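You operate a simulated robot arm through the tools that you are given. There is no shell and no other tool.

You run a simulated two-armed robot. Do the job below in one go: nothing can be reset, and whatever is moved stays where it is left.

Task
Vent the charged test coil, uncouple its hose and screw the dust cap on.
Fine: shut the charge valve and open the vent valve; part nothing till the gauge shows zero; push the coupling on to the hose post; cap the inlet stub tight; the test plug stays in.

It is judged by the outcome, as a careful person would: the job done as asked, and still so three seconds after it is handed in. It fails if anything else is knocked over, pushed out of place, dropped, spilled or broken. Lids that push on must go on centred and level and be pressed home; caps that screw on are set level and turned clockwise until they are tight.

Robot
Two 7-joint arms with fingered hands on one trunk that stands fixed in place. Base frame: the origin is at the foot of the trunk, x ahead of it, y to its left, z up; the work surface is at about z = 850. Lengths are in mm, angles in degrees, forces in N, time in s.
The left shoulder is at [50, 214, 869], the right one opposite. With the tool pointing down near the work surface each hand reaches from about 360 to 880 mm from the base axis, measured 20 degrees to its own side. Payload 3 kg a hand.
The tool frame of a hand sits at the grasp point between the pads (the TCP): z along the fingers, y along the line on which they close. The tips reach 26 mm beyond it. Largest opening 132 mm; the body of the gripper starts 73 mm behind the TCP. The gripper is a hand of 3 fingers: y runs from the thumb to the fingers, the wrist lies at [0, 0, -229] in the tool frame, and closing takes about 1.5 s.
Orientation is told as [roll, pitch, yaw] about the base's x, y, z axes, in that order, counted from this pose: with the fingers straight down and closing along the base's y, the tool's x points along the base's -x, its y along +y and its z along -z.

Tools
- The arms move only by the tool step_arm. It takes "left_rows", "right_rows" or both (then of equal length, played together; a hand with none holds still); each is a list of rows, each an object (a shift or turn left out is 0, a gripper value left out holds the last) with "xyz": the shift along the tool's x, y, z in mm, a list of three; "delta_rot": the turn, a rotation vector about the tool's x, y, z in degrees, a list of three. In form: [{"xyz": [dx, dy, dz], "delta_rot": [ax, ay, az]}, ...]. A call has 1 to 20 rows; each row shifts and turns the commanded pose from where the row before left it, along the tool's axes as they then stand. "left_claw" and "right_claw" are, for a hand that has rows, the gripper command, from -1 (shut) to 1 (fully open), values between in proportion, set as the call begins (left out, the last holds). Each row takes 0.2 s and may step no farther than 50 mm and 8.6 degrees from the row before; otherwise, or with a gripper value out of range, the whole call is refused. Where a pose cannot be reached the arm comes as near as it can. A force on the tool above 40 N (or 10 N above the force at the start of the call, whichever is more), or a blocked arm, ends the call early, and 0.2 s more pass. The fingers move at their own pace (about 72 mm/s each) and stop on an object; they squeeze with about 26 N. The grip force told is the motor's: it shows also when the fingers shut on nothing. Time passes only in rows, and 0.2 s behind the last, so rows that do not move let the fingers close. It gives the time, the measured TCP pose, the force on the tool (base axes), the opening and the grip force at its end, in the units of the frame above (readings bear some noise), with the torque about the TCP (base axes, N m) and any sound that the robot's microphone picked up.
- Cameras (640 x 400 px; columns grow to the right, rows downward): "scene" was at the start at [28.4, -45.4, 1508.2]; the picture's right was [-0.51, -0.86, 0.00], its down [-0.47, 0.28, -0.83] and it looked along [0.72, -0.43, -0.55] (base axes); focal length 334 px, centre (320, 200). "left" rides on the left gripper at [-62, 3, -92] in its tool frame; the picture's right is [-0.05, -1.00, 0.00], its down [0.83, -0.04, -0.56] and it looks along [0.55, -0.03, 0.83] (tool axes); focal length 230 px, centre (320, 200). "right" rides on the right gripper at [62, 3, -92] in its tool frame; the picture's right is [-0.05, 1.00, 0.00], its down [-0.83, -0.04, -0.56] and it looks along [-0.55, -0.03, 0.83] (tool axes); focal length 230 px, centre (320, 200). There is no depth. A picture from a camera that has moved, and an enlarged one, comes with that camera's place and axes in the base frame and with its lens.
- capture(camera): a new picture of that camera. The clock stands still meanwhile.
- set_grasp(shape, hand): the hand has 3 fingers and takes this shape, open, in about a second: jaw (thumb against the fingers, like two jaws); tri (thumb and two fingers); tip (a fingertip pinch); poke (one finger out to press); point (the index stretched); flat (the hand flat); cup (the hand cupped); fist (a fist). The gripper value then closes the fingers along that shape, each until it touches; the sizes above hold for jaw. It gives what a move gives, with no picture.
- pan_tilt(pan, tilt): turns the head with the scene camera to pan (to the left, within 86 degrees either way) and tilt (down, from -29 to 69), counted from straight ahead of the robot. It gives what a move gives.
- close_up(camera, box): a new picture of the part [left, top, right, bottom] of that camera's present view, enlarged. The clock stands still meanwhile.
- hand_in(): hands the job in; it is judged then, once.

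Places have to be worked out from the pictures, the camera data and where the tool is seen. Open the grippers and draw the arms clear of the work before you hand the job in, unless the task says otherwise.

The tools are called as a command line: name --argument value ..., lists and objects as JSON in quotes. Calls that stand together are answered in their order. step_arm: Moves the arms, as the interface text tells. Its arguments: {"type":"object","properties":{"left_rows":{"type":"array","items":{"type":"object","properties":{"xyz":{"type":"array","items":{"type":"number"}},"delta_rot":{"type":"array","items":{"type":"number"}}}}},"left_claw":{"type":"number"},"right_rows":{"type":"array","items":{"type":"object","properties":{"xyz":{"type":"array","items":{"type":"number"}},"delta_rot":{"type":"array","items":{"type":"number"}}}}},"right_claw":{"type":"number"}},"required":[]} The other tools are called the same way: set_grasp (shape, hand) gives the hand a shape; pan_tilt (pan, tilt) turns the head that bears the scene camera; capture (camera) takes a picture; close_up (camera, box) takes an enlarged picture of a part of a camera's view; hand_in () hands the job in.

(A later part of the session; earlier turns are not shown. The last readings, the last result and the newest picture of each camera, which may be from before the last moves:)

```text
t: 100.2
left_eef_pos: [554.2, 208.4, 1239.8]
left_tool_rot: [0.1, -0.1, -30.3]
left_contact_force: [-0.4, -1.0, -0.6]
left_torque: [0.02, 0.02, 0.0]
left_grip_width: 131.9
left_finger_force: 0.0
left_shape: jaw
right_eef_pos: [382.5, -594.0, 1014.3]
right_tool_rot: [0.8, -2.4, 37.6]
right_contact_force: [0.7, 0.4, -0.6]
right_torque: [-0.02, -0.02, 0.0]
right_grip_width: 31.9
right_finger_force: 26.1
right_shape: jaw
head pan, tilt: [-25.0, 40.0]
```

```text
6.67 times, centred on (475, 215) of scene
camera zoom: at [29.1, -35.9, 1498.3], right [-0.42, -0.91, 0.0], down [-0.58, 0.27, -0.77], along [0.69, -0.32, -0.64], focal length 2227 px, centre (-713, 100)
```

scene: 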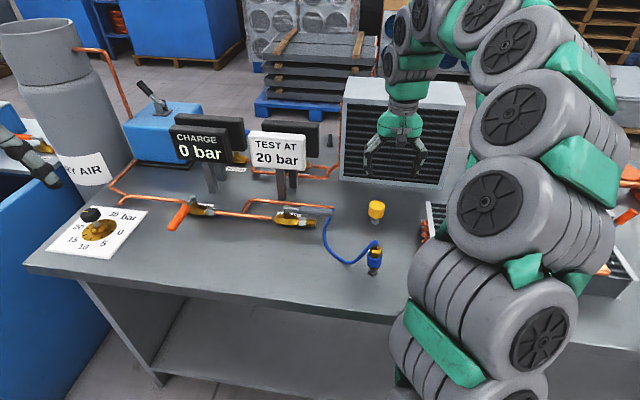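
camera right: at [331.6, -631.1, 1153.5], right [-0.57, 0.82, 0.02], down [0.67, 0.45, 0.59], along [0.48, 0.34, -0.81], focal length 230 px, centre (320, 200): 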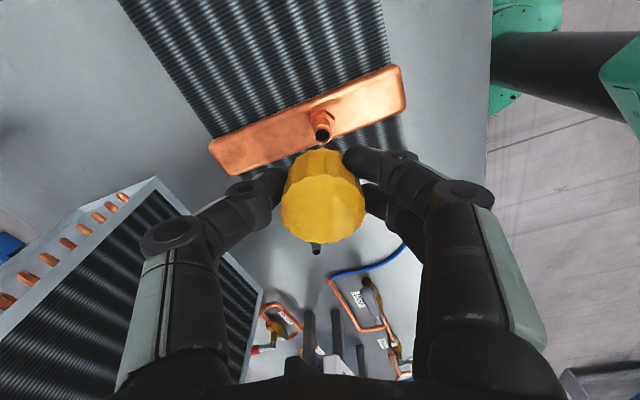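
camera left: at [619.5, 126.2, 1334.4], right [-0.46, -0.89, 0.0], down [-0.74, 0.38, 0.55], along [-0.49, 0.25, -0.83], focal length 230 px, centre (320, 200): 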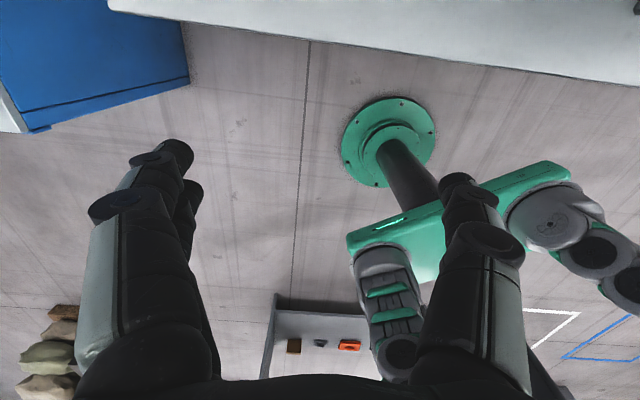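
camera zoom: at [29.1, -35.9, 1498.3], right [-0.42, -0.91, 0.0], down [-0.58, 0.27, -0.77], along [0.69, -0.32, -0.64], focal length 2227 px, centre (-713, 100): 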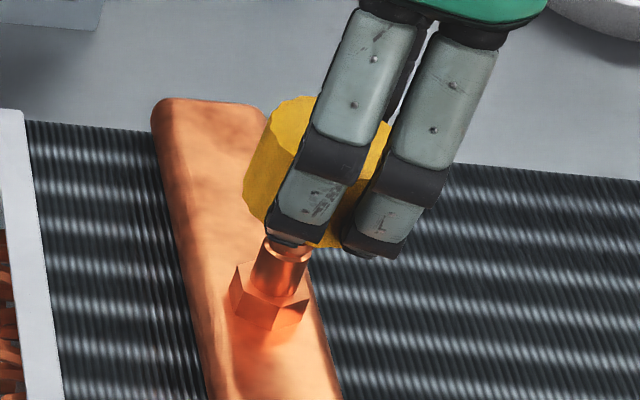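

The cap's lower edge is about 13 mm above the stub and within 1 mm of its axis. I nudge (+0.8,+0.3) and lower slowly until it goes on or touches.

step_arm --right_rows '[{"xyz": [0.8, 0.3, 0]}, {"xyz": [0.2, 0, 5]}, {"xyz": [0.2, 0, 5]}, {"xyz": [0.1, 0, 3]}, {"xyz": [0.1, 0, 3]}, {}]'

close_up --camera "scene" --box '[450, 185, 500, 245]'

close_up --camera "right" --box '[260, 90, 390, 260]'

```text
t: 101.6
left_eef_pos: [553.3, 208.0, 1239.7]
left_tool_rot: [0.0, 0.0, -30.2]
left_contact_force: [0.8, 0.6, 0.2]
left_torque: [-0.01, 0.0, -0.03]
left_grip_width: 131.9
left_finger_force: 0.0
left_shape: jaw
right_eef_pos: [380.9, -594.7, 997.9]
right_tool_rot: [0.9, -2.5, 37.4]
right_contact_force: [0.4, 0.2, -1.0]
right_torque: [-0.03, 0.01, -0.02]
right_grip_width: 31.7
right_finger_force: 26.4
right_shape: jaw
head pan, tilt: [-25.0, 40.0]
```

```text
6.67 times, centred on (475, 215) of scene
camera zoom: at [29.2, -35.9, 1498.3], right [-0.42, -0.91, 0.0], down [-0.58, 0.27, -0.77], along [0.69, -0.32, -0.64], focal length 2227 px, centre (-713, 100)
```

zoom: 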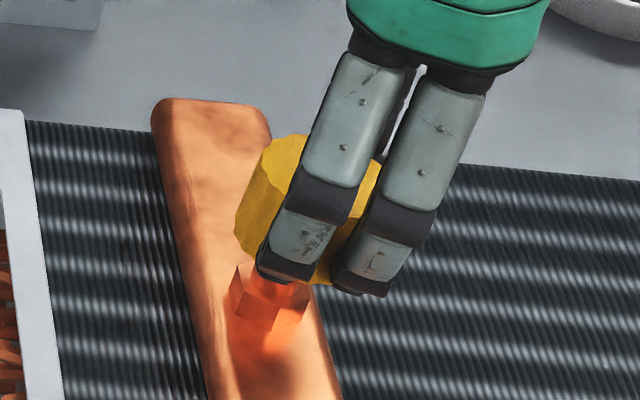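

```text
2.35 times, centred on (325, 175) of right
camera zoom: at [325.6, -632.7, 1085.8], right [-0.57, 0.82, 0.02], down [0.67, 0.45, 0.59], along [0.48, 0.35, -0.81], focal length 541 px, centre (308, 259)
```

zoom: 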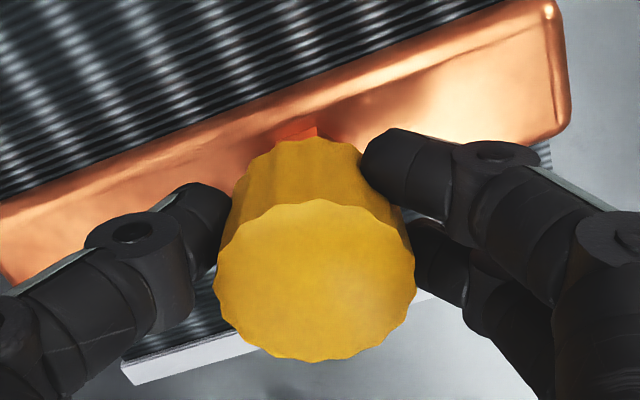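

No contact yet; the cap's lip is at the stub's top. I continue in 2 mm steps.

step_arm --right_rows '[{"xyz": [0.1, 0, 2]}, {"xyz": [0.1, 0, 2]}, {"xyz": [0.1, 0, 2]}, {}]'

close_up --camera "scene" --box '[450, 185, 500, 245]'

close_up --camera "right" --box '[260, 90, 390, 260]'

```text
t: 102.6
left_eef_pos: [553.5, 207.3, 1239.7]
left_tool_rot: [0.0, 0.0, -30.2]
left_contact_force: [0.0, 0.9, 0.3]
left_torque: [-0.02, 0.02, 0.0]
left_grip_width: 131.8
left_finger_force: 0.2
left_shape: jaw
right_eef_pos: [381.8, -593.4, 991.2]
right_tool_rot: [0.7, -2.5, 37.5]
right_contact_force: [5.0, 4.8, 1.2]
right_torque: [0.12, -0.11, -0.02]
right_grip_width: 32.0
right_finger_force: 26.4
right_shape: jaw
head pan, tilt: [-25.0, 40.0]
```

```text
6.67 times, centred on (475, 215) of scene
camera zoom: at [29.2, -35.8, 1498.3], right [-0.42, -0.91, 0.0], down [-0.58, 0.27, -0.77], along [0.69, -0.32, -0.64], focal length 2227 px, centre (-713, 100)
```

zoom: 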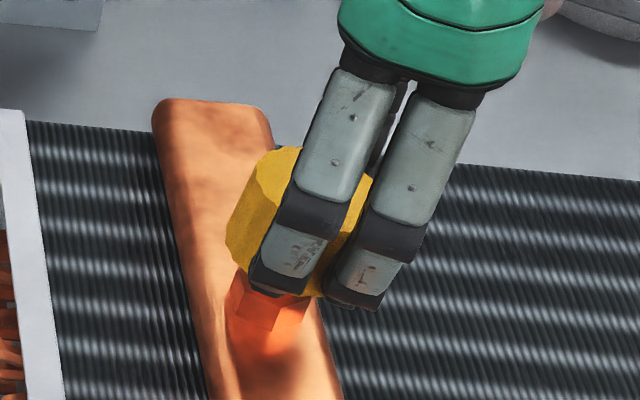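

```text
2.35 times, centred on (325, 175) of right
camera zoom: at [326.6, -632.5, 1078.9], right [-0.57, 0.82, 0.02], down [0.67, 0.45, 0.59], along [0.48, 0.35, -0.81], focal length 541 px, centre (308, 259)
```

zoom: 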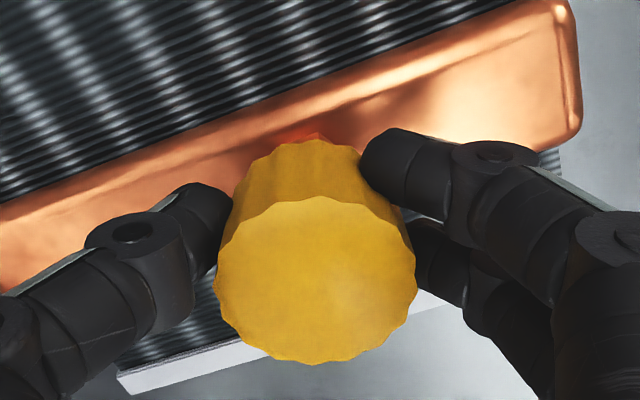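

The stub is pushing the cap sideways (about 7 N toward +x/+y, i.e. tool -x), so I ease 1.3 mm that way and go on down.

step_arm --right_rows '[{"xyz": [-1.3, 0.1, 0]}, {}]'

step_arm --right_rows '[{"xyz": [0.1, 0, 2]}, {"xyz": [0.1, 0, 2]}, {}]'

close_up --camera "scene" --box '[450, 185, 500, 245]'

close_up --camera "right" --box '[260, 90, 390, 260]'

```text
t: 103.2
left_eef_pos: [552.6, 206.4, 1241.3]
left_tool_rot: [0.0, 0.0, -30.2]
left_contact_force: [0.1, 0.0, 0.0]
left_torque: [-0.01, 0.05, -0.02]
left_grip_width: 131.8
left_finger_force: 0.1
left_shape: jaw
right_eef_pos: [381.5, -593.5, 990.3]
right_tool_rot: [0.8, -2.3, 37.4]
right_contact_force: [3.5, 3.2, -0.2]
right_torque: [0.05, -0.1, -0.02]
right_grip_width: 31.9
right_finger_force: 26.1
right_shape: jaw
head pan, tilt: [-25.0, 40.0]
```

```text
t: 104.0
left_eef_pos: [554.3, 208.2, 1241.1]
left_tool_rot: [0.0, 0.0, -30.1]
left_contact_force: [-0.6, 0.9, 0.3]
left_torque: [-0.02, -0.01, 0.05]
left_grip_width: 131.9
left_finger_force: 0.2
left_shape: jaw
right_eef_pos: [380.9, -593.1, 988.7]
right_tool_rot: [0.9, -2.4, 37.6]
right_contact_force: [2.3, 2.2, 1.3]
right_torque: [0.1, -0.08, 0.03]
right_grip_width: 31.7
right_finger_force: 26.0
right_shape: jaw
head pan, tilt: [-25.0, 40.0]
```

```text
6.67 times, centred on (475, 215) of scene
camera zoom: at [29.2, -35.9, 1498.3], right [-0.42, -0.91, 0.0], down [-0.58, 0.27, -0.77], along [0.69, -0.32, -0.64], focal length 2227 px, centre (-713, 100)
```

zoom: 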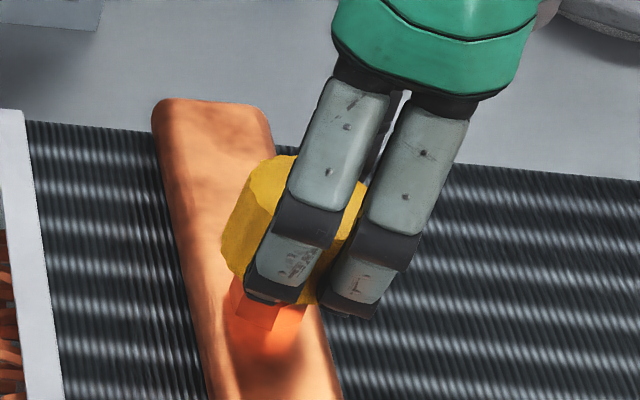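

```text
2.35 times, centred on (325, 175) of right
camera zoom: at [326.8, -631.9, 1075.3], right [-0.57, 0.82, 0.02], down [0.67, 0.45, 0.59], along [0.48, 0.35, -0.81], focal length 541 px, centre (308, 259)
```

zoom: 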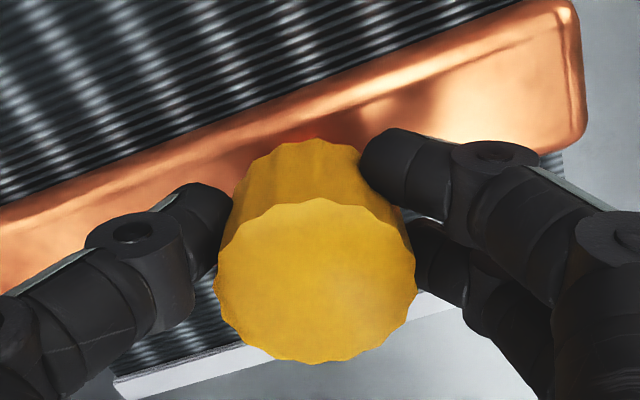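

The cap is now over the stub by about 7 mm with only 3 N of side load. I ease another 0.6 mm and keep going down until it meets the thread.

step_arm --right_rows '[{"xyz": [-0.6, 0, 2]}, {"xyz": [0.1, 0, 2]}, {"xyz": [0.1, 0, 2]}, {}]'

close_up --camera "right" --box '[260, 90, 390, 260]'

```text
t: 105.0
left_eef_pos: [553.9, 206.6, 1240.1]
left_tool_rot: [0.0, 0.0, -30.2]
left_contact_force: [0.1, 0.5, 0.1]
left_torque: [0.02, -0.01, 0.01]
left_grip_width: 132.0
left_finger_force: 0.1
left_shape: jaw
right_eef_pos: [382.3, -593.5, 982.2]
right_tool_rot: [0.8, -2.4, 37.5]
right_contact_force: [1.4, 1.6, 32.1]
right_torque: [0.12, -0.1, 0.01]
right_grip_width: 34.0
right_finger_force: 26.4
right_shape: jaw
head pan, tilt: [-25.0, 40.0]
```

```text
2.35 times, centred on (325, 175) of right
camera zoom: at [327.0, -631.9, 1070.4], right [-0.57, 0.82, 0.01], down [0.67, 0.45, 0.59], along [0.48, 0.34, -0.81], focal length 541 px, centre (308, 259)
```

zoom: 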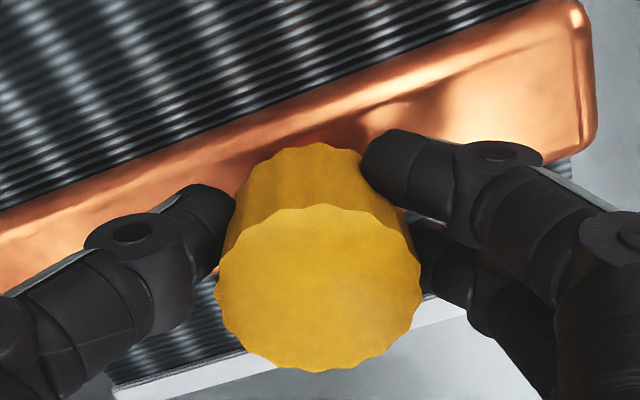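

Firm vertical contact (32 N): the cap is over the stub and resting on its thread start. I ease off 1.5 mm and open the fingers so it can sit level, then I'll re-grip it centred and upright.

step_arm --right_rows '[{"xyz": [-0.1, 0, -1.2]}, {}]'

step_arm --right_rows '[{}, {}, {}, {}, {}]' --right_claw 0.1

close_up --camera "scene" --box '[450, 185, 500, 245]'

capture --camera "right"

```text
t: 105.6
left_eef_pos: [554.0, 207.1, 1240.5]
left_tool_rot: [0.0, -0.1, -30.2]
left_contact_force: [0.1, -0.4, 0.1]
left_torque: [-0.03, 0.0, 0.0]
left_grip_width: 132.0
left_finger_force: 0.0
left_shape: jaw
right_eef_pos: [381.4, -593.6, 983.3]
right_tool_rot: [0.8, -2.3, 37.4]
right_contact_force: [0.3, -3.3, 22.6]
right_torque: [-0.01, -0.06, -0.03]
right_grip_width: 34.0
right_finger_force: 26.3
right_shape: jaw
head pan, tilt: [-25.0, 40.0]
```

```text
t: 106.8
left_eef_pos: [554.9, 208.3, 1240.2]
left_tool_rot: [-0.1, 0.0, -30.1]
left_contact_force: [0.2, 0.7, -0.4]
left_torque: [0.0, 0.01, -0.02]
left_grip_width: 132.1
left_finger_force: 0.1
left_shape: jaw
right_eef_pos: [381.9, -593.2, 982.6]
right_tool_rot: [0.9, -2.4, 37.6]
right_contact_force: [-0.1, -0.1, 0.2]
right_torque: [0.02, 0.05, -0.03]
right_grip_width: 72.2
right_finger_force: 0.0
right_shape: jaw
head pan, tilt: [-25.0, 40.0]
```

```text
6.67 times, centred on (475, 215) of scene
camera zoom: at [29.2, -35.9, 1498.3], right [-0.42, -0.91, 0.0], down [-0.58, 0.27, -0.77], along [0.69, -0.32, -0.64], focal length 2227 px, centre (-713, 100)
```

zoom: 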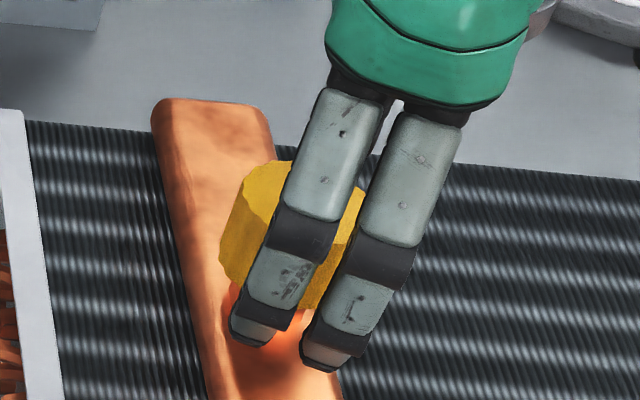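

```text
taken
camera right: at [327.3, -631.6, 1070.7], right [-0.57, 0.82, 0.02], down [0.67, 0.45, 0.59], along [0.48, 0.35, -0.81], focal length 230 px, centre (320, 200)
```

right: 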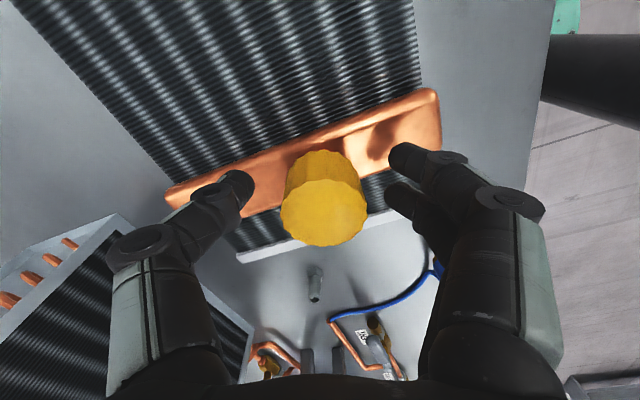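

The cap stays on the stub. I raise the hand along its axis, straighten it to vertical and check that the cap sits level.

step_arm --right_rows '[{"xyz": [0, 0, -20]}, {"xyz": [0, 0, -30]}, {"xyz": [0, 0, -30]}, {"delta_rot": [0, 2.4, 0]}, {"delta_rot": [0.8, 0, 0]}, {}]'

close_up --camera "scene" --box '[445, 185, 505, 245]'

capture --camera "right"

```text
t: 108.2
left_eef_pos: [553.4, 206.7, 1239.6]
left_tool_rot: [0.1, 0.0, -30.3]
left_contact_force: [0.8, -0.2, -0.4]
left_torque: [0.01, -0.03, 0.01]
left_grip_width: 131.8
left_finger_force: 0.0
left_shape: jaw
right_eef_pos: [381.2, -596.1, 1063.6]
right_tool_rot: [0.0, 0.0, 37.6]
right_contact_force: [-0.4, 0.2, 0.5]
right_torque: [0.0, -0.01, 0.0]
right_grip_width: 72.1
right_finger_force: 0.2
right_shape: jaw
head pan, tilt: [-25.0, 40.0]
```

```text
6.67 times, centred on (475, 215) of scene
camera zoom: at [29.2, -35.9, 1498.3], right [-0.42, -0.91, 0.0], down [-0.58, 0.27, -0.77], along [0.69, -0.32, -0.64], focal length 2227 px, centre (-713, 100)
```

zoom: 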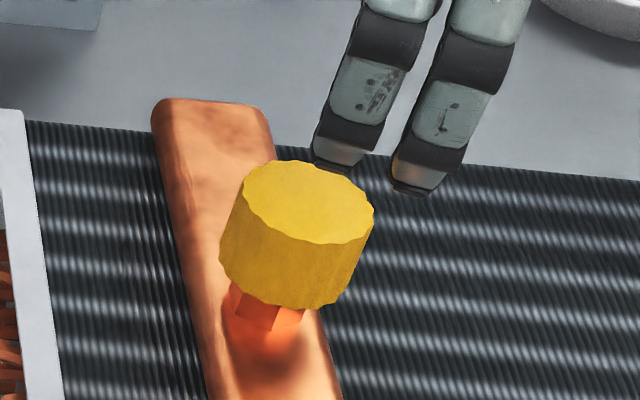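

```text
taken
camera right: at [327.8, -631.1, 1152.9], right [-0.57, 0.82, 0.0], down [0.68, 0.47, 0.56], along [0.46, 0.32, -0.83], focal length 230 px, centre (320, 200)
```

right: 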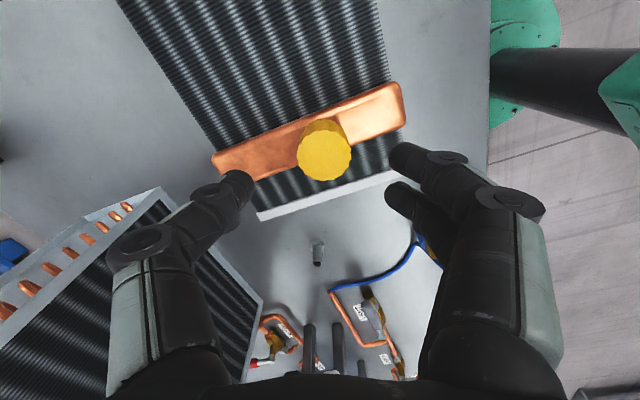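

The cap sits level and centred on the stub, its top at ≈z980, so it has about 10 mm to screw down. I measure it in the hand view to centre the re-grip.

close_up --camera "right" --box '[280, 100, 370, 200]'

```text
4.00 times, centred on (325, 150) of right
camera zoom: at [327.8, -631.1, 1152.9], right [-0.57, 0.82, 0.0], down [0.68, 0.47, 0.56], along [0.46, 0.32, -0.83], focal length 920 px, centre (300, 400)
```

zoom: 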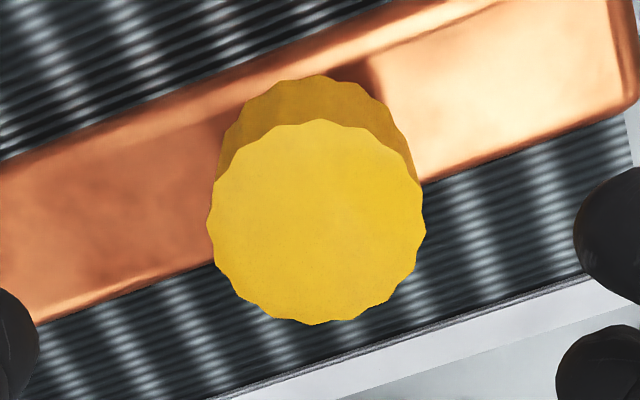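

Cap axis ≈(387,-588.6). I centre the hand over it, descend to z≈980 and close, upright this time.

step_arm --right_rows '[{"xyz": [-9.5, 2.2, 0]}, {}, {"xyz": [0, 0, 25]}, {"xyz": [0, 0, 25]}, {}]'

capture --camera "right"

close_up --camera "right" --box '[260, 100, 390, 240]'

```text
t: 109.4
left_eef_pos: [554.4, 207.0, 1240.1]
left_tool_rot: [0.1, 0.0, -30.2]
left_contact_force: [-0.1, -0.2, 0.6]
left_torque: [0.0, 0.0, -0.01]
left_grip_width: 131.9
left_finger_force: 0.0
left_shape: jaw
right_eef_pos: [384.8, -587.8, 1012.0]
right_tool_rot: [0.0, 0.0, 37.6]
right_contact_force: [0.2, 0.1, 0.5]
right_torque: [0.01, -0.02, 0.02]
right_grip_width: 72.1
right_finger_force: 0.0
right_shape: jaw
head pan, tilt: [-25.0, 40.0]
```

```text
taken
camera right: at [333.6, -623.0, 1102.4], right [-0.57, 0.82, 0.0], down [0.69, 0.47, 0.55], along [0.46, 0.32, -0.83], focal length 230 px, centre (320, 200)
```

right: 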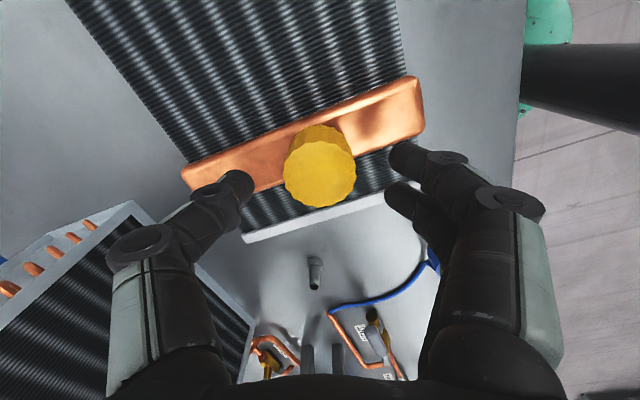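

```text
2.86 times, centred on (325, 170) of right
camera zoom: at [333.6, -623.0, 1102.4], right [-0.57, 0.82, 0.0], down [0.69, 0.47, 0.55], along [0.46, 0.32, -0.83], focal length 657 px, centre (306, 286)
```

zoom: 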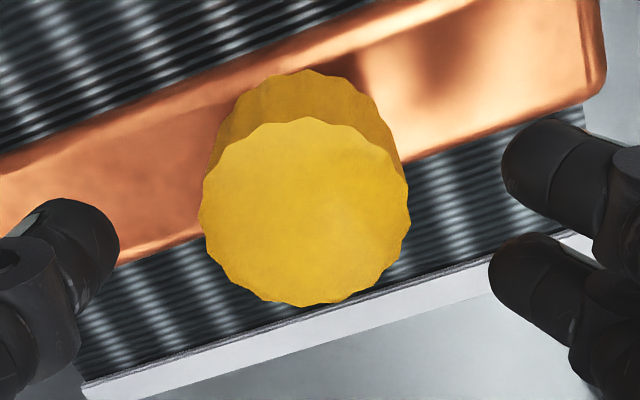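

The cap is within about 1 mm of the hand's axis. I fine-tune, descend to z≈981 and close on the cap.

step_arm --right_rows '[{"xyz": [-1, -0.7, 10]}, {"xyz": [0, 0, 12]}, {"xyz": [0, 0, 9]}, {}]'

step_arm --right_rows '[{}, {}, {}, {}, {}, {}]' --right_claw -1

close_up --camera "right" --box '[230, 90, 410, 260]'

close_up --camera "scene" --box '[445, 185, 505, 245]'

```text
t: 110.4
left_eef_pos: [553.4, 208.0, 1239.4]
left_tool_rot: [0.0, 0.0, -30.2]
left_contact_force: [0.7, 0.3, 0.2]
left_torque: [-0.01, 0.03, -0.01]
left_grip_width: 131.9
left_finger_force: 0.0
left_shape: jaw
right_eef_pos: [387.1, -586.7, 982.9]
right_tool_rot: [0.1, 0.0, 37.6]
right_contact_force: [-0.4, -0.1, 0.0]
right_torque: [0.01, 0.02, 0.03]
right_grip_width: 72.5
right_finger_force: 0.1
right_shape: jaw
head pan, tilt: [-25.0, 40.0]
```

```text
t: 111.8
left_eef_pos: [554.0, 207.2, 1240.1]
left_tool_rot: [0.0, 0.0, -30.1]
left_contact_force: [-0.3, -0.7, 0.0]
left_torque: [-0.04, -0.05, 0.01]
left_grip_width: 131.8
left_finger_force: 0.0
left_shape: jaw
right_eef_pos: [386.7, -587.1, 982.6]
right_tool_rot: [0.1, 0.0, 37.6]
right_contact_force: [-0.2, 0.1, -0.1]
right_torque: [0.02, 0.0, 0.0]
right_grip_width: 35.0
right_finger_force: 26.4
right_shape: jaw
head pan, tilt: [-25.0, 40.0]
```

```text
2.35 times, centred on (320, 175) of right
camera zoom: at [335.5, -622.7, 1072.8], right [-0.57, 0.82, 0.0], down [0.68, 0.47, 0.56], along [0.46, 0.32, -0.83], focal length 541 px, centre (320, 259)
```

zoom: 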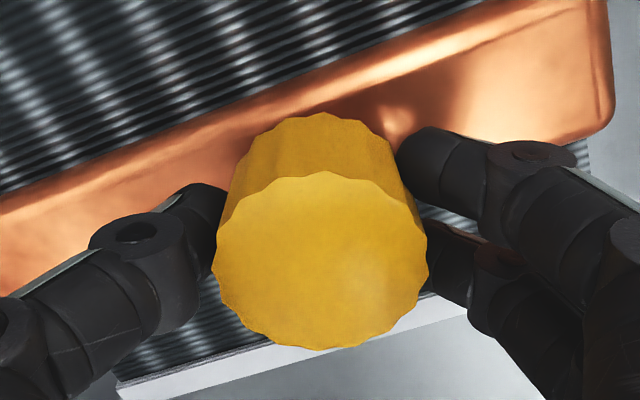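

```text
6.67 times, centred on (475, 215) of scene
camera zoom: at [29.1, -35.9, 1498.3], right [-0.42, -0.91, 0.0], down [-0.58, 0.27, -0.77], along [0.69, -0.32, -0.64], focal length 2227 px, centre (-713, 100)
```

zoom: 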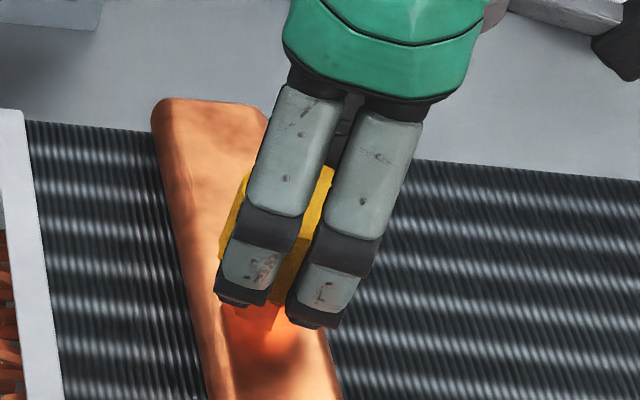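

The cap is gripped across its diameter. I turn clockwise 40° with a slight downward bias and watch torque and height.

step_arm --right_rows '[{"xyz": [0, 0, 0.5], "delta_rot": [0, 0, 8]}, {"xyz": [0, 0, 0.1], "delta_rot": [0, 0, 8]}, {"xyz": [0, 0, 0.1], "delta_rot": [0, 0, 8]}, {"xyz": [0, 0, 0.1], "delta_rot": [0, 0, 8]}, {"xyz": [0, 0, 0.1], "delta_rot": [0, 0, 8]}]'

close_up --camera "right" --box '[230, 90, 410, 260]'

```text
t: 113.0
left_eef_pos: [555.0, 207.6, 1239.7]
left_tool_rot: [0.0, 0.0, -30.2]
left_contact_force: [-0.5, -0.4, 0.0]
left_torque: [0.01, 0.01, 0.01]
left_grip_width: 131.7
left_finger_force: 0.1
left_shape: jaw
right_eef_pos: [387.7, -588.0, 980.4]
right_tool_rot: [0.0, 0.0, -2.5]
right_contact_force: [1.8, 3.4, 14.0]
right_torque: [0.13, -0.07, 0.04]
right_grip_width: 35.4
right_finger_force: 25.4
right_shape: jaw
head pan, tilt: [-25.0, 40.0]
```

```text
2.35 times, centred on (320, 175) of right
camera zoom: at [324.7, -582.4, 1071.3], right [0.1, 1.0, 0.0], down [0.83, -0.08, 0.56], along [0.55, -0.05, -0.83], focal length 541 px, centre (320, 259)
```

zoom: 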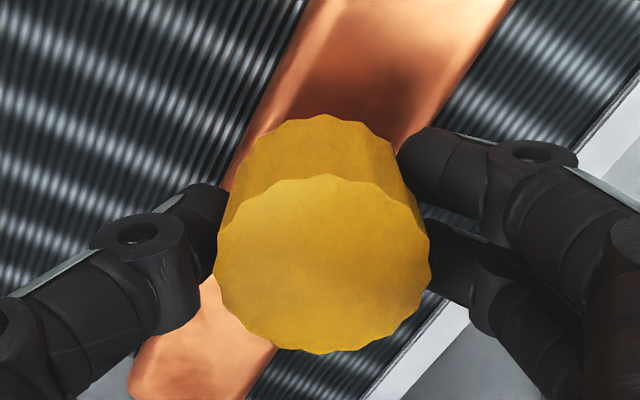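

The cap turns with the hand at little torque and 14 N of axial load. I continue the clockwise stroke.

step_arm --right_rows '[{"xyz": [0, 0, 0.1], "delta_rot": [0, 0, 8.3]}, {"xyz": [0, 0, 0.1], "delta_rot": [0, 0, 8.3]}, {"xyz": [0, 0, 0.1], "delta_rot": [0, 0, 8.3]}, {"xyz": [0, 0, 0.1], "delta_rot": [0, 0, 8.3]}, {"xyz": [0, 0, 0.1], "delta_rot": [0, 0, 8.3]}, {"xyz": [0, 0, 0.1], "delta_rot": [0, 0, 8.3]}]'

close_up --camera "right" --box '[230, 90, 410, 260]'

close_up --camera "scene" --box '[445, 185, 505, 245]'

```text
t: 114.4
left_eef_pos: [553.9, 207.0, 1238.2]
left_tool_rot: [0.0, 0.1, -30.3]
left_contact_force: [0.1, 0.2, 0.1]
left_torque: [-0.01, -0.01, 0.01]
left_grip_width: 131.8
left_finger_force: 0.2
left_shape: jaw
right_eef_pos: [387.4, -588.9, 980.5]
right_tool_rot: [0.0, -0.1, -52.4]
right_contact_force: [-1.1, 6.2, 16.2]
right_torque: [0.14, -0.05, 0.11]
right_grip_width: 35.4
right_finger_force: 26.3
right_shape: jaw
head pan, tilt: [-25.0, 40.0]
```

```text
2.35 times, centred on (320, 175) of right
camera zoom: at [350.7, -537.9, 1071.0], right [0.82, 0.57, 0.0], down [0.47, -0.68, 0.56], along [0.32, -0.46, -0.83], focal length 541 px, centre (320, 259)
```

zoom: 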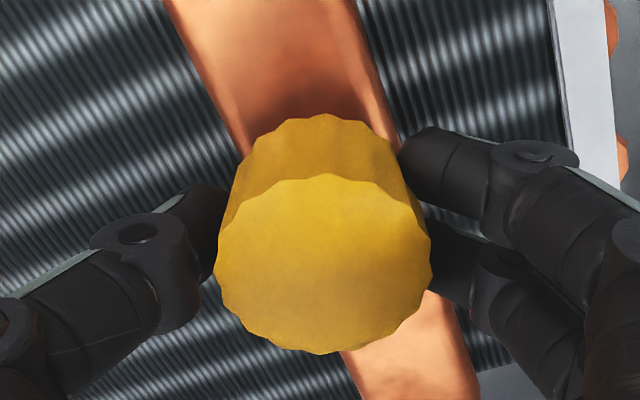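

```text
6.67 times, centred on (475, 215) of scene
camera zoom: at [29.0, -35.6, 1498.3], right [-0.42, -0.91, 0.0], down [-0.58, 0.27, -0.77], along [0.69, -0.32, -0.64], focal length 2227 px, centre (-713, 100)
```

zoom: 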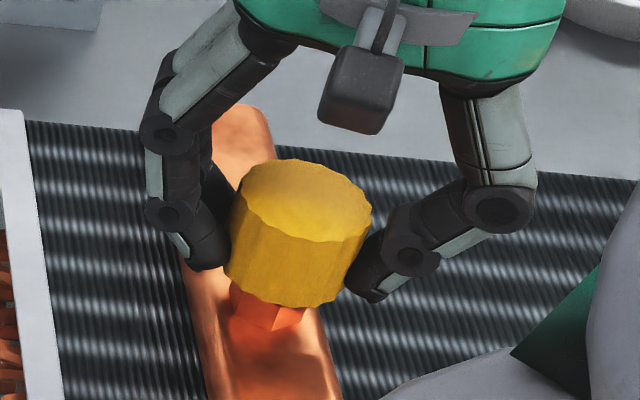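

The cap is rotating under the grip and stays level. I finish the stroke to yaw about -110.

step_arm --right_rows '[{"delta_rot": [0, 0, 8.3]}, {"delta_rot": [0, 0, 8.3]}, {"delta_rot": [0, 0, 8.3]}, {"delta_rot": [0, 0, 8.3]}, {"delta_rot": [0, 0, 8.3]}, {"delta_rot": [0, 0, 8.3]}, {"delta_rot": [0, 0, 8.3]}]'

close_up --camera "scene" --box '[445, 185, 505, 245]'

close_up --camera "right" --box '[230, 90, 410, 260]'

```text
t: 116.0
left_eef_pos: [552.6, 207.1, 1241.2]
left_tool_rot: [0.0, 0.0, -30.3]
left_contact_force: [0.5, 0.2, 0.1]
left_torque: [-0.02, -0.01, 0.0]
left_grip_width: 132.1
left_finger_force: 0.2
left_shape: jaw
right_eef_pos: [386.4, -588.9, 981.2]
right_tool_rot: [0.0, 0.1, -110.4]
right_contact_force: [-0.8, 2.7, 14.5]
right_torque: [0.0, 0.01, 0.07]
right_grip_width: 35.7
right_finger_force: 26.4
right_shape: jaw
head pan, tilt: [-25.0, 40.0]
```

```text
6.67 times, centred on (475, 215) of scene
camera zoom: at [29.0, -35.7, 1498.3], right [-0.42, -0.91, 0.0], down [-0.58, 0.27, -0.77], along [0.69, -0.32, -0.64], focal length 2227 px, centre (-713, 100)
```

zoom: 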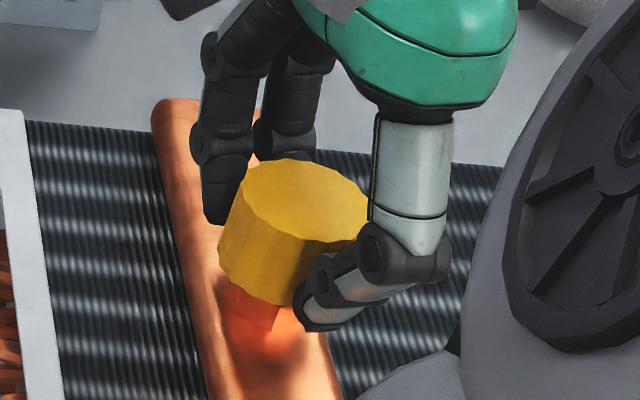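

```text
2.35 times, centred on (320, 175) of right
camera zoom: at [410.0, -531.7, 1071.1], right [0.92, -0.4, 0.0], down [-0.33, -0.76, 0.55], along [-0.22, -0.51, -0.83], focal length 541 px, centre (320, 259)
```

zoom: 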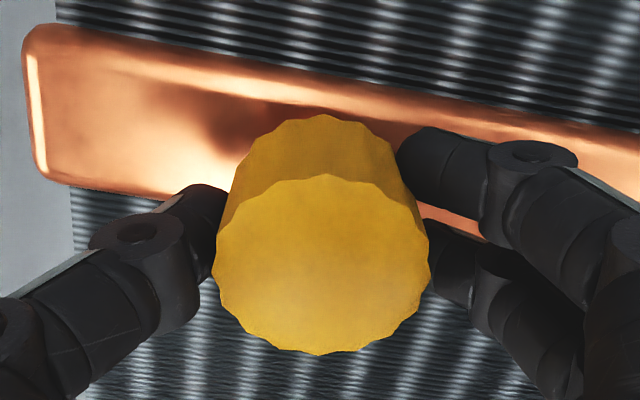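

No visible drop yet. I see how far clockwise the wrist can go on this stroke.

step_arm --right_rows '[{"delta_rot": [0, 0, 8]}, {"delta_rot": [0, 0, 8]}, {"delta_rot": [0, 0, 8]}, {"delta_rot": [0, 0, 8]}, {"delta_rot": [0, 0, 8]}, {"delta_rot": [0, 0, 8]}]'

capture --camera "scene"

close_up --camera "scene" --box '[445, 185, 505, 245]'

```text
t: 117.4
left_eef_pos: [553.4, 207.6, 1240.4]
left_tool_rot: [0.0, 0.0, -30.0]
left_contact_force: [-0.1, -0.6, -0.2]
left_torque: [0.0, 0.02, -0.02]
left_grip_width: 131.5
left_finger_force: 0.0
left_shape: jaw
right_eef_pos: [389.9, -588.1, 979.3]
right_tool_rot: [0.0, 0.1, -158.3]
right_contact_force: [-1.5, -2.0, -1.2]
right_torque: [-0.02, 0.02, 0.6]
right_grip_width: 34.4
right_finger_force: 26.4
right_shape: jaw
head pan, tilt: [-25.0, 40.0]
```

```text
taken
```

scene: 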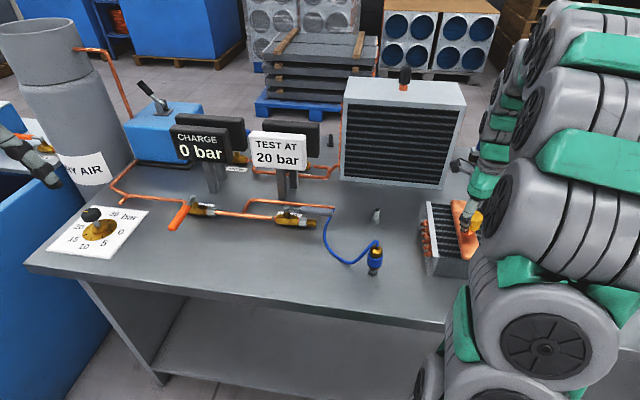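

```text
6.67 times, centred on (475, 215) of scene
camera zoom: at [29.3, -35.9, 1498.3], right [-0.42, -0.91, 0.0], down [-0.58, 0.27, -0.77], along [0.69, -0.32, -0.64], focal length 2227 px, centre (-713, 100)
```

zoom: 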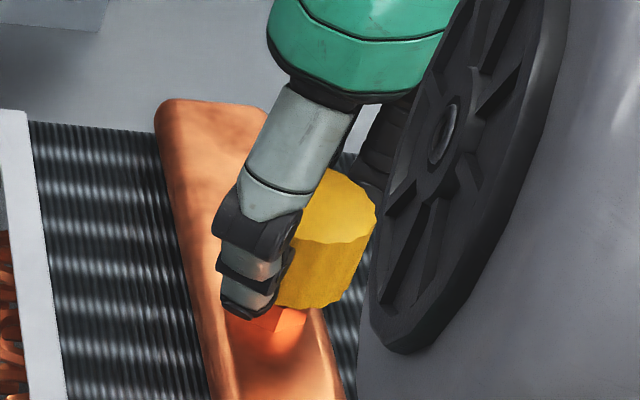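

Torque has risen to 0.6 N·m and the axial load has vanished: the thread has caught. I continue clockwise while the wrist allows.

step_arm --right_rows '[{"delta_rot": [0, 0, 8]}, {"delta_rot": [0, 0, 8]}, {"delta_rot": [0, 0, 8]}]'

close_up --camera "right" --box '[230, 90, 410, 260]'

close_up --camera "scene" --box '[445, 185, 505, 245]'

```text
t: 118.3
left_eef_pos: [554.8, 206.9, 1240.3]
left_tool_rot: [0.0, 0.0, -30.2]
left_contact_force: [-0.3, 0.0, 0.0]
left_torque: [-0.03, -0.01, 0.0]
left_grip_width: 132.0
left_finger_force: 0.0
left_shape: jaw
right_eef_pos: [393.7, -588.0, 982.1]
right_tool_rot: [0.2, 0.7, 177.8]
right_contact_force: [41.8, 2.1, -11.5]
right_torque: [0.17, -0.67, 0.79]
right_grip_width: 33.0
right_finger_force: 25.6
right_shape: jaw
head pan, tilt: [-25.0, 40.0]
stopped in row 3 (right hand): the force on the tool passed its limit at 42 N (the readings are from after the stop); the commanded pose is now the measured one
```

```text
2.35 times, centred on (320, 175) of right
camera zoom: at [452.4, -593.1, 1072.7], right [-0.09, -1.0, 0.0], down [-0.83, 0.08, 0.55], along [-0.54, 0.05, -0.84], focal length 541 px, centre (320, 259)
```

zoom: 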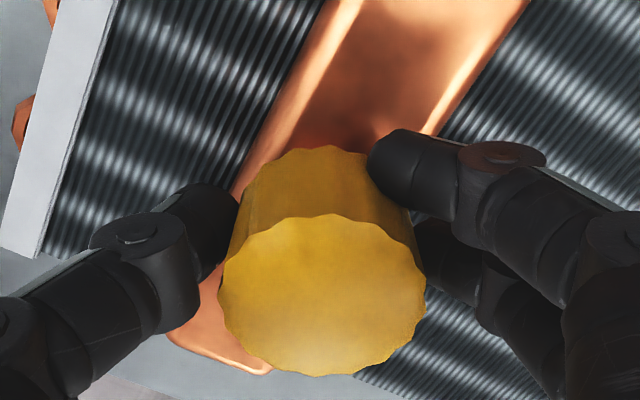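

```text
6.67 times, centred on (475, 215) of scene
camera zoom: at [29.9, -36.0, 1498.3], right [-0.42, -0.91, 0.0], down [-0.58, 0.27, -0.77], along [0.69, -0.32, -0.64], focal length 2227 px, centre (-713, 100)
```

zoom: 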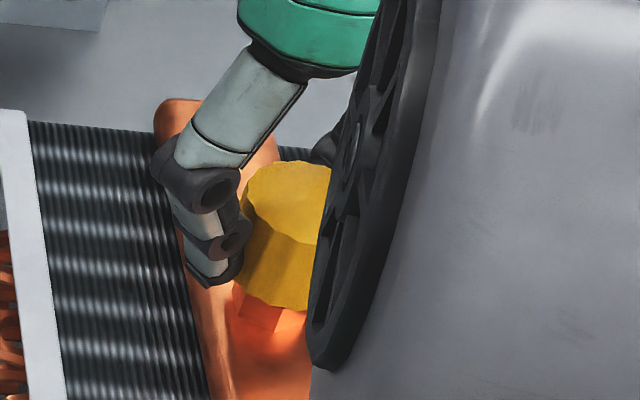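

A 42 N side load appeared from turning with a slightly off-centre grip, so I open the fingers at once to let the cap relax on its thread.

step_arm --right_rows '[{}, {}, {}, {}, {}]' --right_claw 0.1

capture --camera "right"

capture --camera "scene"

```text
t: 119.5
left_eef_pos: [554.0, 207.4, 1240.6]
left_tool_rot: [0.1, 0.0, -30.2]
left_contact_force: [0.2, 0.0, 0.0]
left_torque: [0.02, -0.01, 0.03]
left_grip_width: 131.9
left_finger_force: 0.0
left_shape: jaw
right_eef_pos: [388.8, -589.5, 981.3]
right_tool_rot: [0.1, 0.2, 177.7]
right_contact_force: [0.9, 0.2, -0.7]
right_torque: [-0.01, -0.01, 0.02]
right_grip_width: 72.1
right_finger_force: 0.0
right_shape: jaw
head pan, tilt: [-25.0, 40.0]
```

```text
taken
camera right: at [448.6, -594.0, 1071.8], right [-0.09, -1.0, 0.0], down [-0.83, 0.08, 0.55], along [-0.55, 0.05, -0.83], focal length 230 px, centre (320, 200)
```

right: 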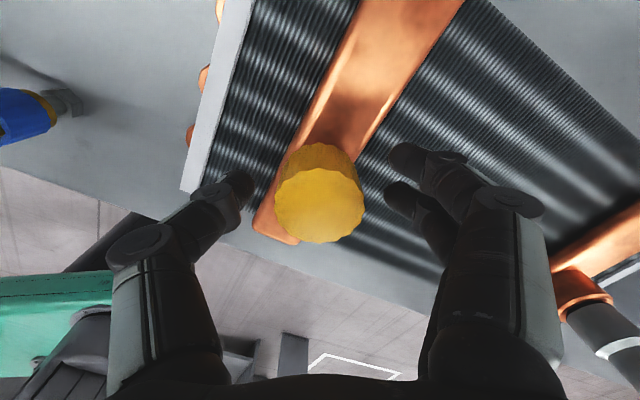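

```text
taken
```

scene: 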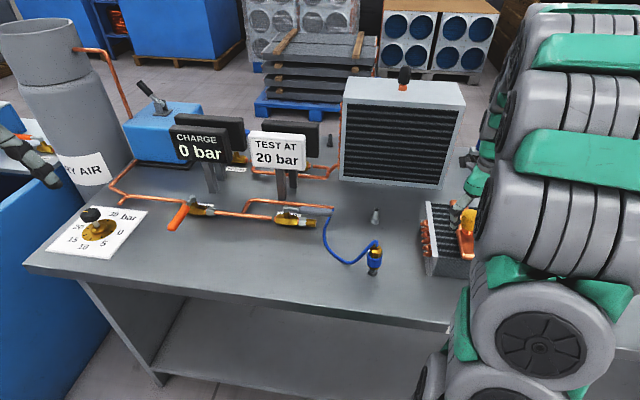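

The load is gone. I measure the cap's height and position from here.

close_up --camera "right" --box '[250, 120, 390, 260]'

close_up --camera "scene" --box '[420, 185, 490, 285]'

```text
2.86 times, centred on (320, 190) of right
camera zoom: at [448.6, -594.0, 1071.8], right [-0.09, -1.0, 0.0], down [-0.83, 0.08, 0.55], along [-0.55, 0.05, -0.83], focal length 657 px, centre (320, 229)
```

zoom: 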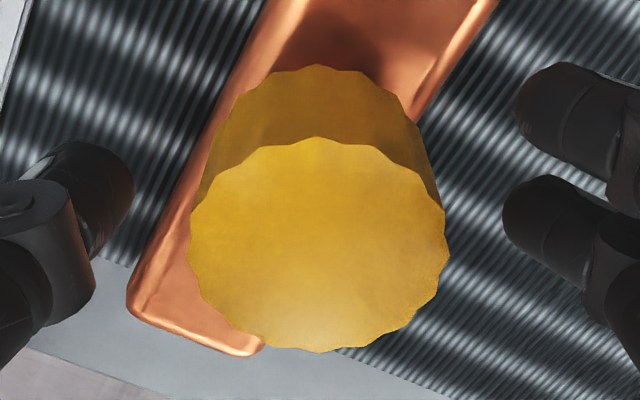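

```text
4.00 times, centred on (455, 235) of scene
camera zoom: at [29.1, -35.9, 1498.3], right [-0.42, -0.91, 0.0], down [-0.58, 0.27, -0.77], along [0.69, -0.32, -0.64], focal length 1336 px, centre (-220, 60)
```

zoom: 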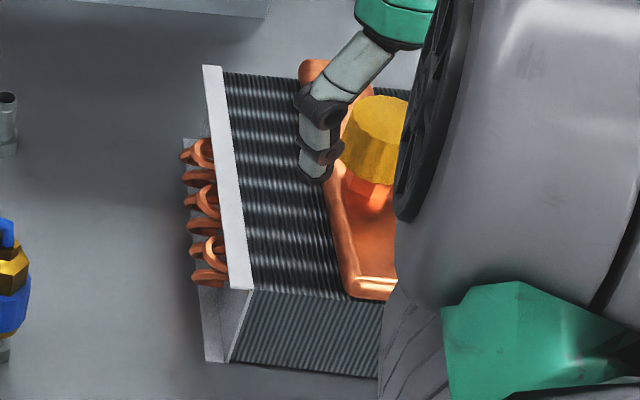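

The cap is centred at ≈(386.5,-588) with its top at ≈982.5; torque had reached about 0.8 N·m. I lift the hand clear and rewind the wrist counter-clockwise to yaw about +37 for another stroke.

step_arm --right_rows '[{"xyz": [0, 0, -30]}, {"xyz": [0, 0, -30]}, {"delta_rot": [0, 0, -8.5]}, {"delta_rot": [0, 0, -8.5]}, {"delta_rot": [0, 0, -8.5]}, {"delta_rot": [0, 0, -8.5]}, {"delta_rot": [0, 0, -8.5]}, {"delta_rot": [0, 0, -8.5]}, {"delta_rot": [0, 0, -8.5]}, {"delta_rot": [0, 0, -8.5]}, {"delta_rot": [0, 0, -8.5]}, {"delta_rot": [0, 0, -8.5]}, {"delta_rot": [0, 0, -8.5]}, {"delta_rot": [0, 0, -8.5]}, {"delta_rot": [0, 0, -8.5]}, {"delta_rot": [0, 0, -8.5]}, {"delta_rot": [0, 0, -8.5]}, {"delta_rot": [0, 0, -8.5]}, {"delta_rot": [0, 0, -8.5]}, {"delta_rot": [0, 0, -8.5]}]'

close_up --camera "scene" --box '[420, 175, 520, 285]'

```text
t: 123.7
left_eef_pos: [554.4, 206.0, 1240.0]
left_tool_rot: [0.0, 0.0, -30.2]
left_contact_force: [0.0, -0.2, -0.2]
left_torque: [-0.02, -0.04, 0.0]
left_grip_width: 132.0
left_finger_force: 0.0
left_shape: jaw
right_eef_pos: [388.6, -588.3, 1040.9]
right_tool_rot: [0.1, -0.2, -29.3]
right_contact_force: [0.5, -0.1, 0.2]
right_torque: [0.02, 0.02, 0.0]
right_grip_width: 72.1
right_finger_force: 0.0
right_shape: jaw
head pan, tilt: [-25.0, 40.0]
```

```text
3.64 times, centred on (470, 230) of scene
camera zoom: at [29.2, -35.9, 1498.3], right [-0.42, -0.91, 0.0], down [-0.58, 0.27, -0.77], along [0.69, -0.32, -0.64], focal length 1215 px, centre (-226, 91)
```

zoom: 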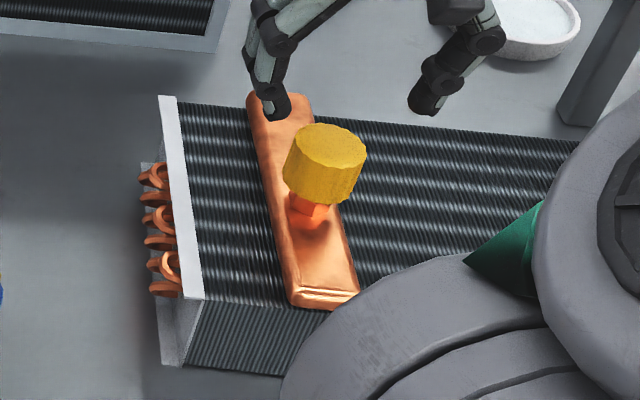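

The coil hasn't moved. I zoom on the cap to compare its height with before the first stroke.

close_up --camera "scene" --box '[445, 185, 505, 245]'

```text
6.67 times, centred on (475, 215) of scene
camera zoom: at [29.2, -35.9, 1498.3], right [-0.42, -0.91, 0.0], down [-0.58, 0.27, -0.77], along [0.69, -0.32, -0.64], focal length 2227 px, centre (-713, 100)
```

zoom: 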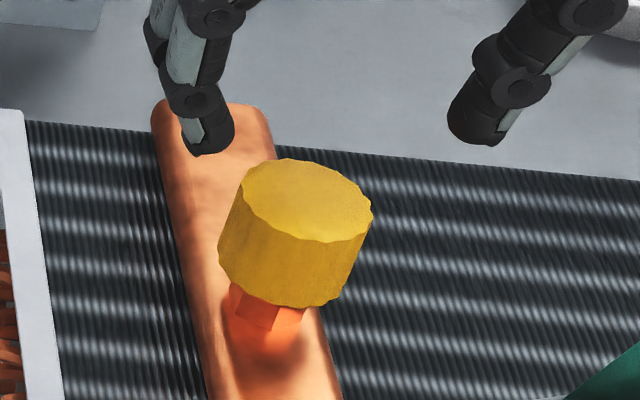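

The cap hasn't visibly dropped, though the rising torque and downward pull near the end suggest the thread only just caught. I rewind to yaw +37, centre precisely on (386.5,-588) and re-grip.

step_arm --right_rows '[{"delta_rot": [0, 0, -8.3]}, {"delta_rot": [0, 0, -8.3]}, {"delta_rot": [0, 0, -8.3]}, {"delta_rot": [0, 0, -8.3]}, {"delta_rot": [0, 0, -8.3]}, {"delta_rot": [0, 0, -8.3]}, {"delta_rot": [0, 0, -8.3]}, {"delta_rot": [0, 0, -8.3]}, {}]'

close_up --camera "right" --box '[260, 100, 390, 240]'

```text
t: 125.7
left_eef_pos: [553.4, 206.8, 1239.9]
left_tool_rot: [0.0, -0.1, -30.2]
left_contact_force: [0.2, 0.2, -0.3]
left_torque: [-0.02, 0.0, 0.0]
left_grip_width: 131.8
left_finger_force: 0.0
left_shape: jaw
right_eef_pos: [389.8, -587.9, 1041.8]
right_tool_rot: [-0.2, -0.2, 37.2]
right_contact_force: [-0.4, 0.1, 0.0]
right_torque: [0.01, 0.03, 0.02]
right_grip_width: 72.2
right_finger_force: 0.0
right_shape: jaw
head pan, tilt: [-25.0, 40.0]
```

```text
2.86 times, centred on (325, 170) of right
camera zoom: at [336.1, -622.4, 1131.6], right [-0.56, 0.83, 0.0], down [0.69, 0.47, 0.56], along [0.46, 0.31, -0.83], focal length 657 px, centre (306, 286)
```

zoom: 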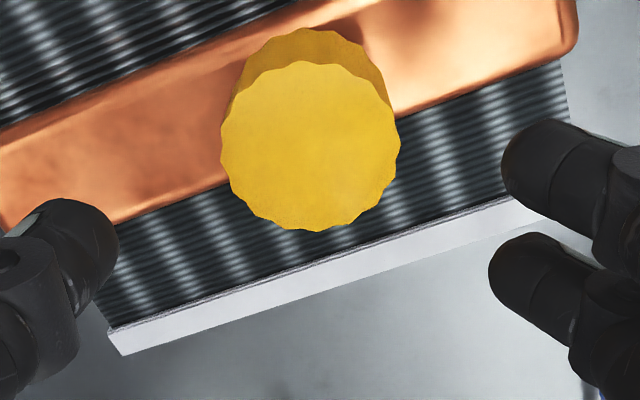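

The cap reads slightly lower now (top ≈979-980). I centre by (0.4,0.8), descend and close again.

step_arm --right_rows '[{"xyz": [0.4, 0.8, 20]}, {"xyz": [0, 0, 25]}, {"xyz": [0, 0, 17]}, {}]'

step_arm --right_rows '[{}, {}, {}, {}, {}, {}]' --right_claw -1

close_up --camera "right" --box '[230, 90, 410, 260]'

```text
t: 126.7
left_eef_pos: [553.7, 207.3, 1240.1]
left_tool_rot: [0.0, -0.1, -30.3]
left_contact_force: [0.2, 0.0, 0.7]
left_torque: [-0.03, 0.0, 0.02]
left_grip_width: 131.8
left_finger_force: 0.1
left_shape: jaw
right_eef_pos: [387.3, -587.0, 980.0]
right_tool_rot: [-0.3, -0.1, 37.1]
right_contact_force: [0.1, 0.1, -0.2]
right_torque: [-0.03, -0.01, 0.02]
right_grip_width: 72.0
right_finger_force: 0.1
right_shape: jaw
head pan, tilt: [-25.0, 40.0]
```

```text
t: 128.1
left_eef_pos: [553.6, 207.8, 1239.3]
left_tool_rot: [0.0, 0.0, -30.2]
left_contact_force: [0.2, 0.8, 0.2]
left_torque: [0.0, -0.04, 0.02]
left_grip_width: 131.7
left_finger_force: 0.0
left_shape: jaw
right_eef_pos: [386.6, -589.2, 979.5]
right_tool_rot: [-0.3, -0.2, 37.1]
right_contact_force: [-2.6, -1.6, -2.0]
right_torque: [-0.01, 0.07, -0.04]
right_grip_width: 35.0
right_finger_force: 25.9
right_shape: jaw
head pan, tilt: [-25.0, 40.0]
```

```text
2.35 times, centred on (320, 175) of right
camera zoom: at [334.8, -622.6, 1069.3], right [-0.56, 0.83, 0.0], down [0.69, 0.47, 0.56], along [0.46, 0.31, -0.83], focal length 541 px, centre (320, 259)
```

zoom: 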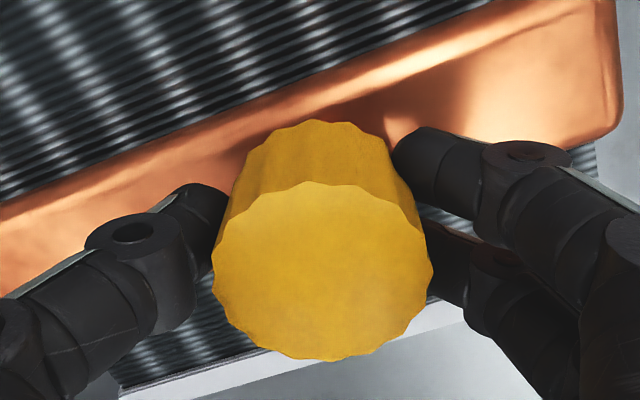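

Gripped with small side forces. I turn 24° clockwise and read the torque.

step_arm --right_rows '[{"delta_rot": [0, 0, 8]}, {"delta_rot": [0, 0, 8]}, {"delta_rot": [0, 0, 8]}]'

```text
t: 128.9
left_eef_pos: [553.9, 206.5, 1241.4]
left_tool_rot: [-0.1, 0.0, -30.3]
left_contact_force: [0.0, 0.1, -0.6]
left_torque: [0.0, 0.0, 0.02]
left_grip_width: 132.0
left_finger_force: 0.1
left_shape: jaw
right_eef_pos: [385.9, -588.9, 978.0]
right_tool_rot: [-0.1, -0.1, 12.9]
right_contact_force: [-32.0, -2.9, -1.9]
right_torque: [-0.01, 0.61, 1.32]
right_grip_width: 33.5
right_finger_force: 26.2
right_shape: jaw
head pan, tilt: [-25.0, 40.0]
```

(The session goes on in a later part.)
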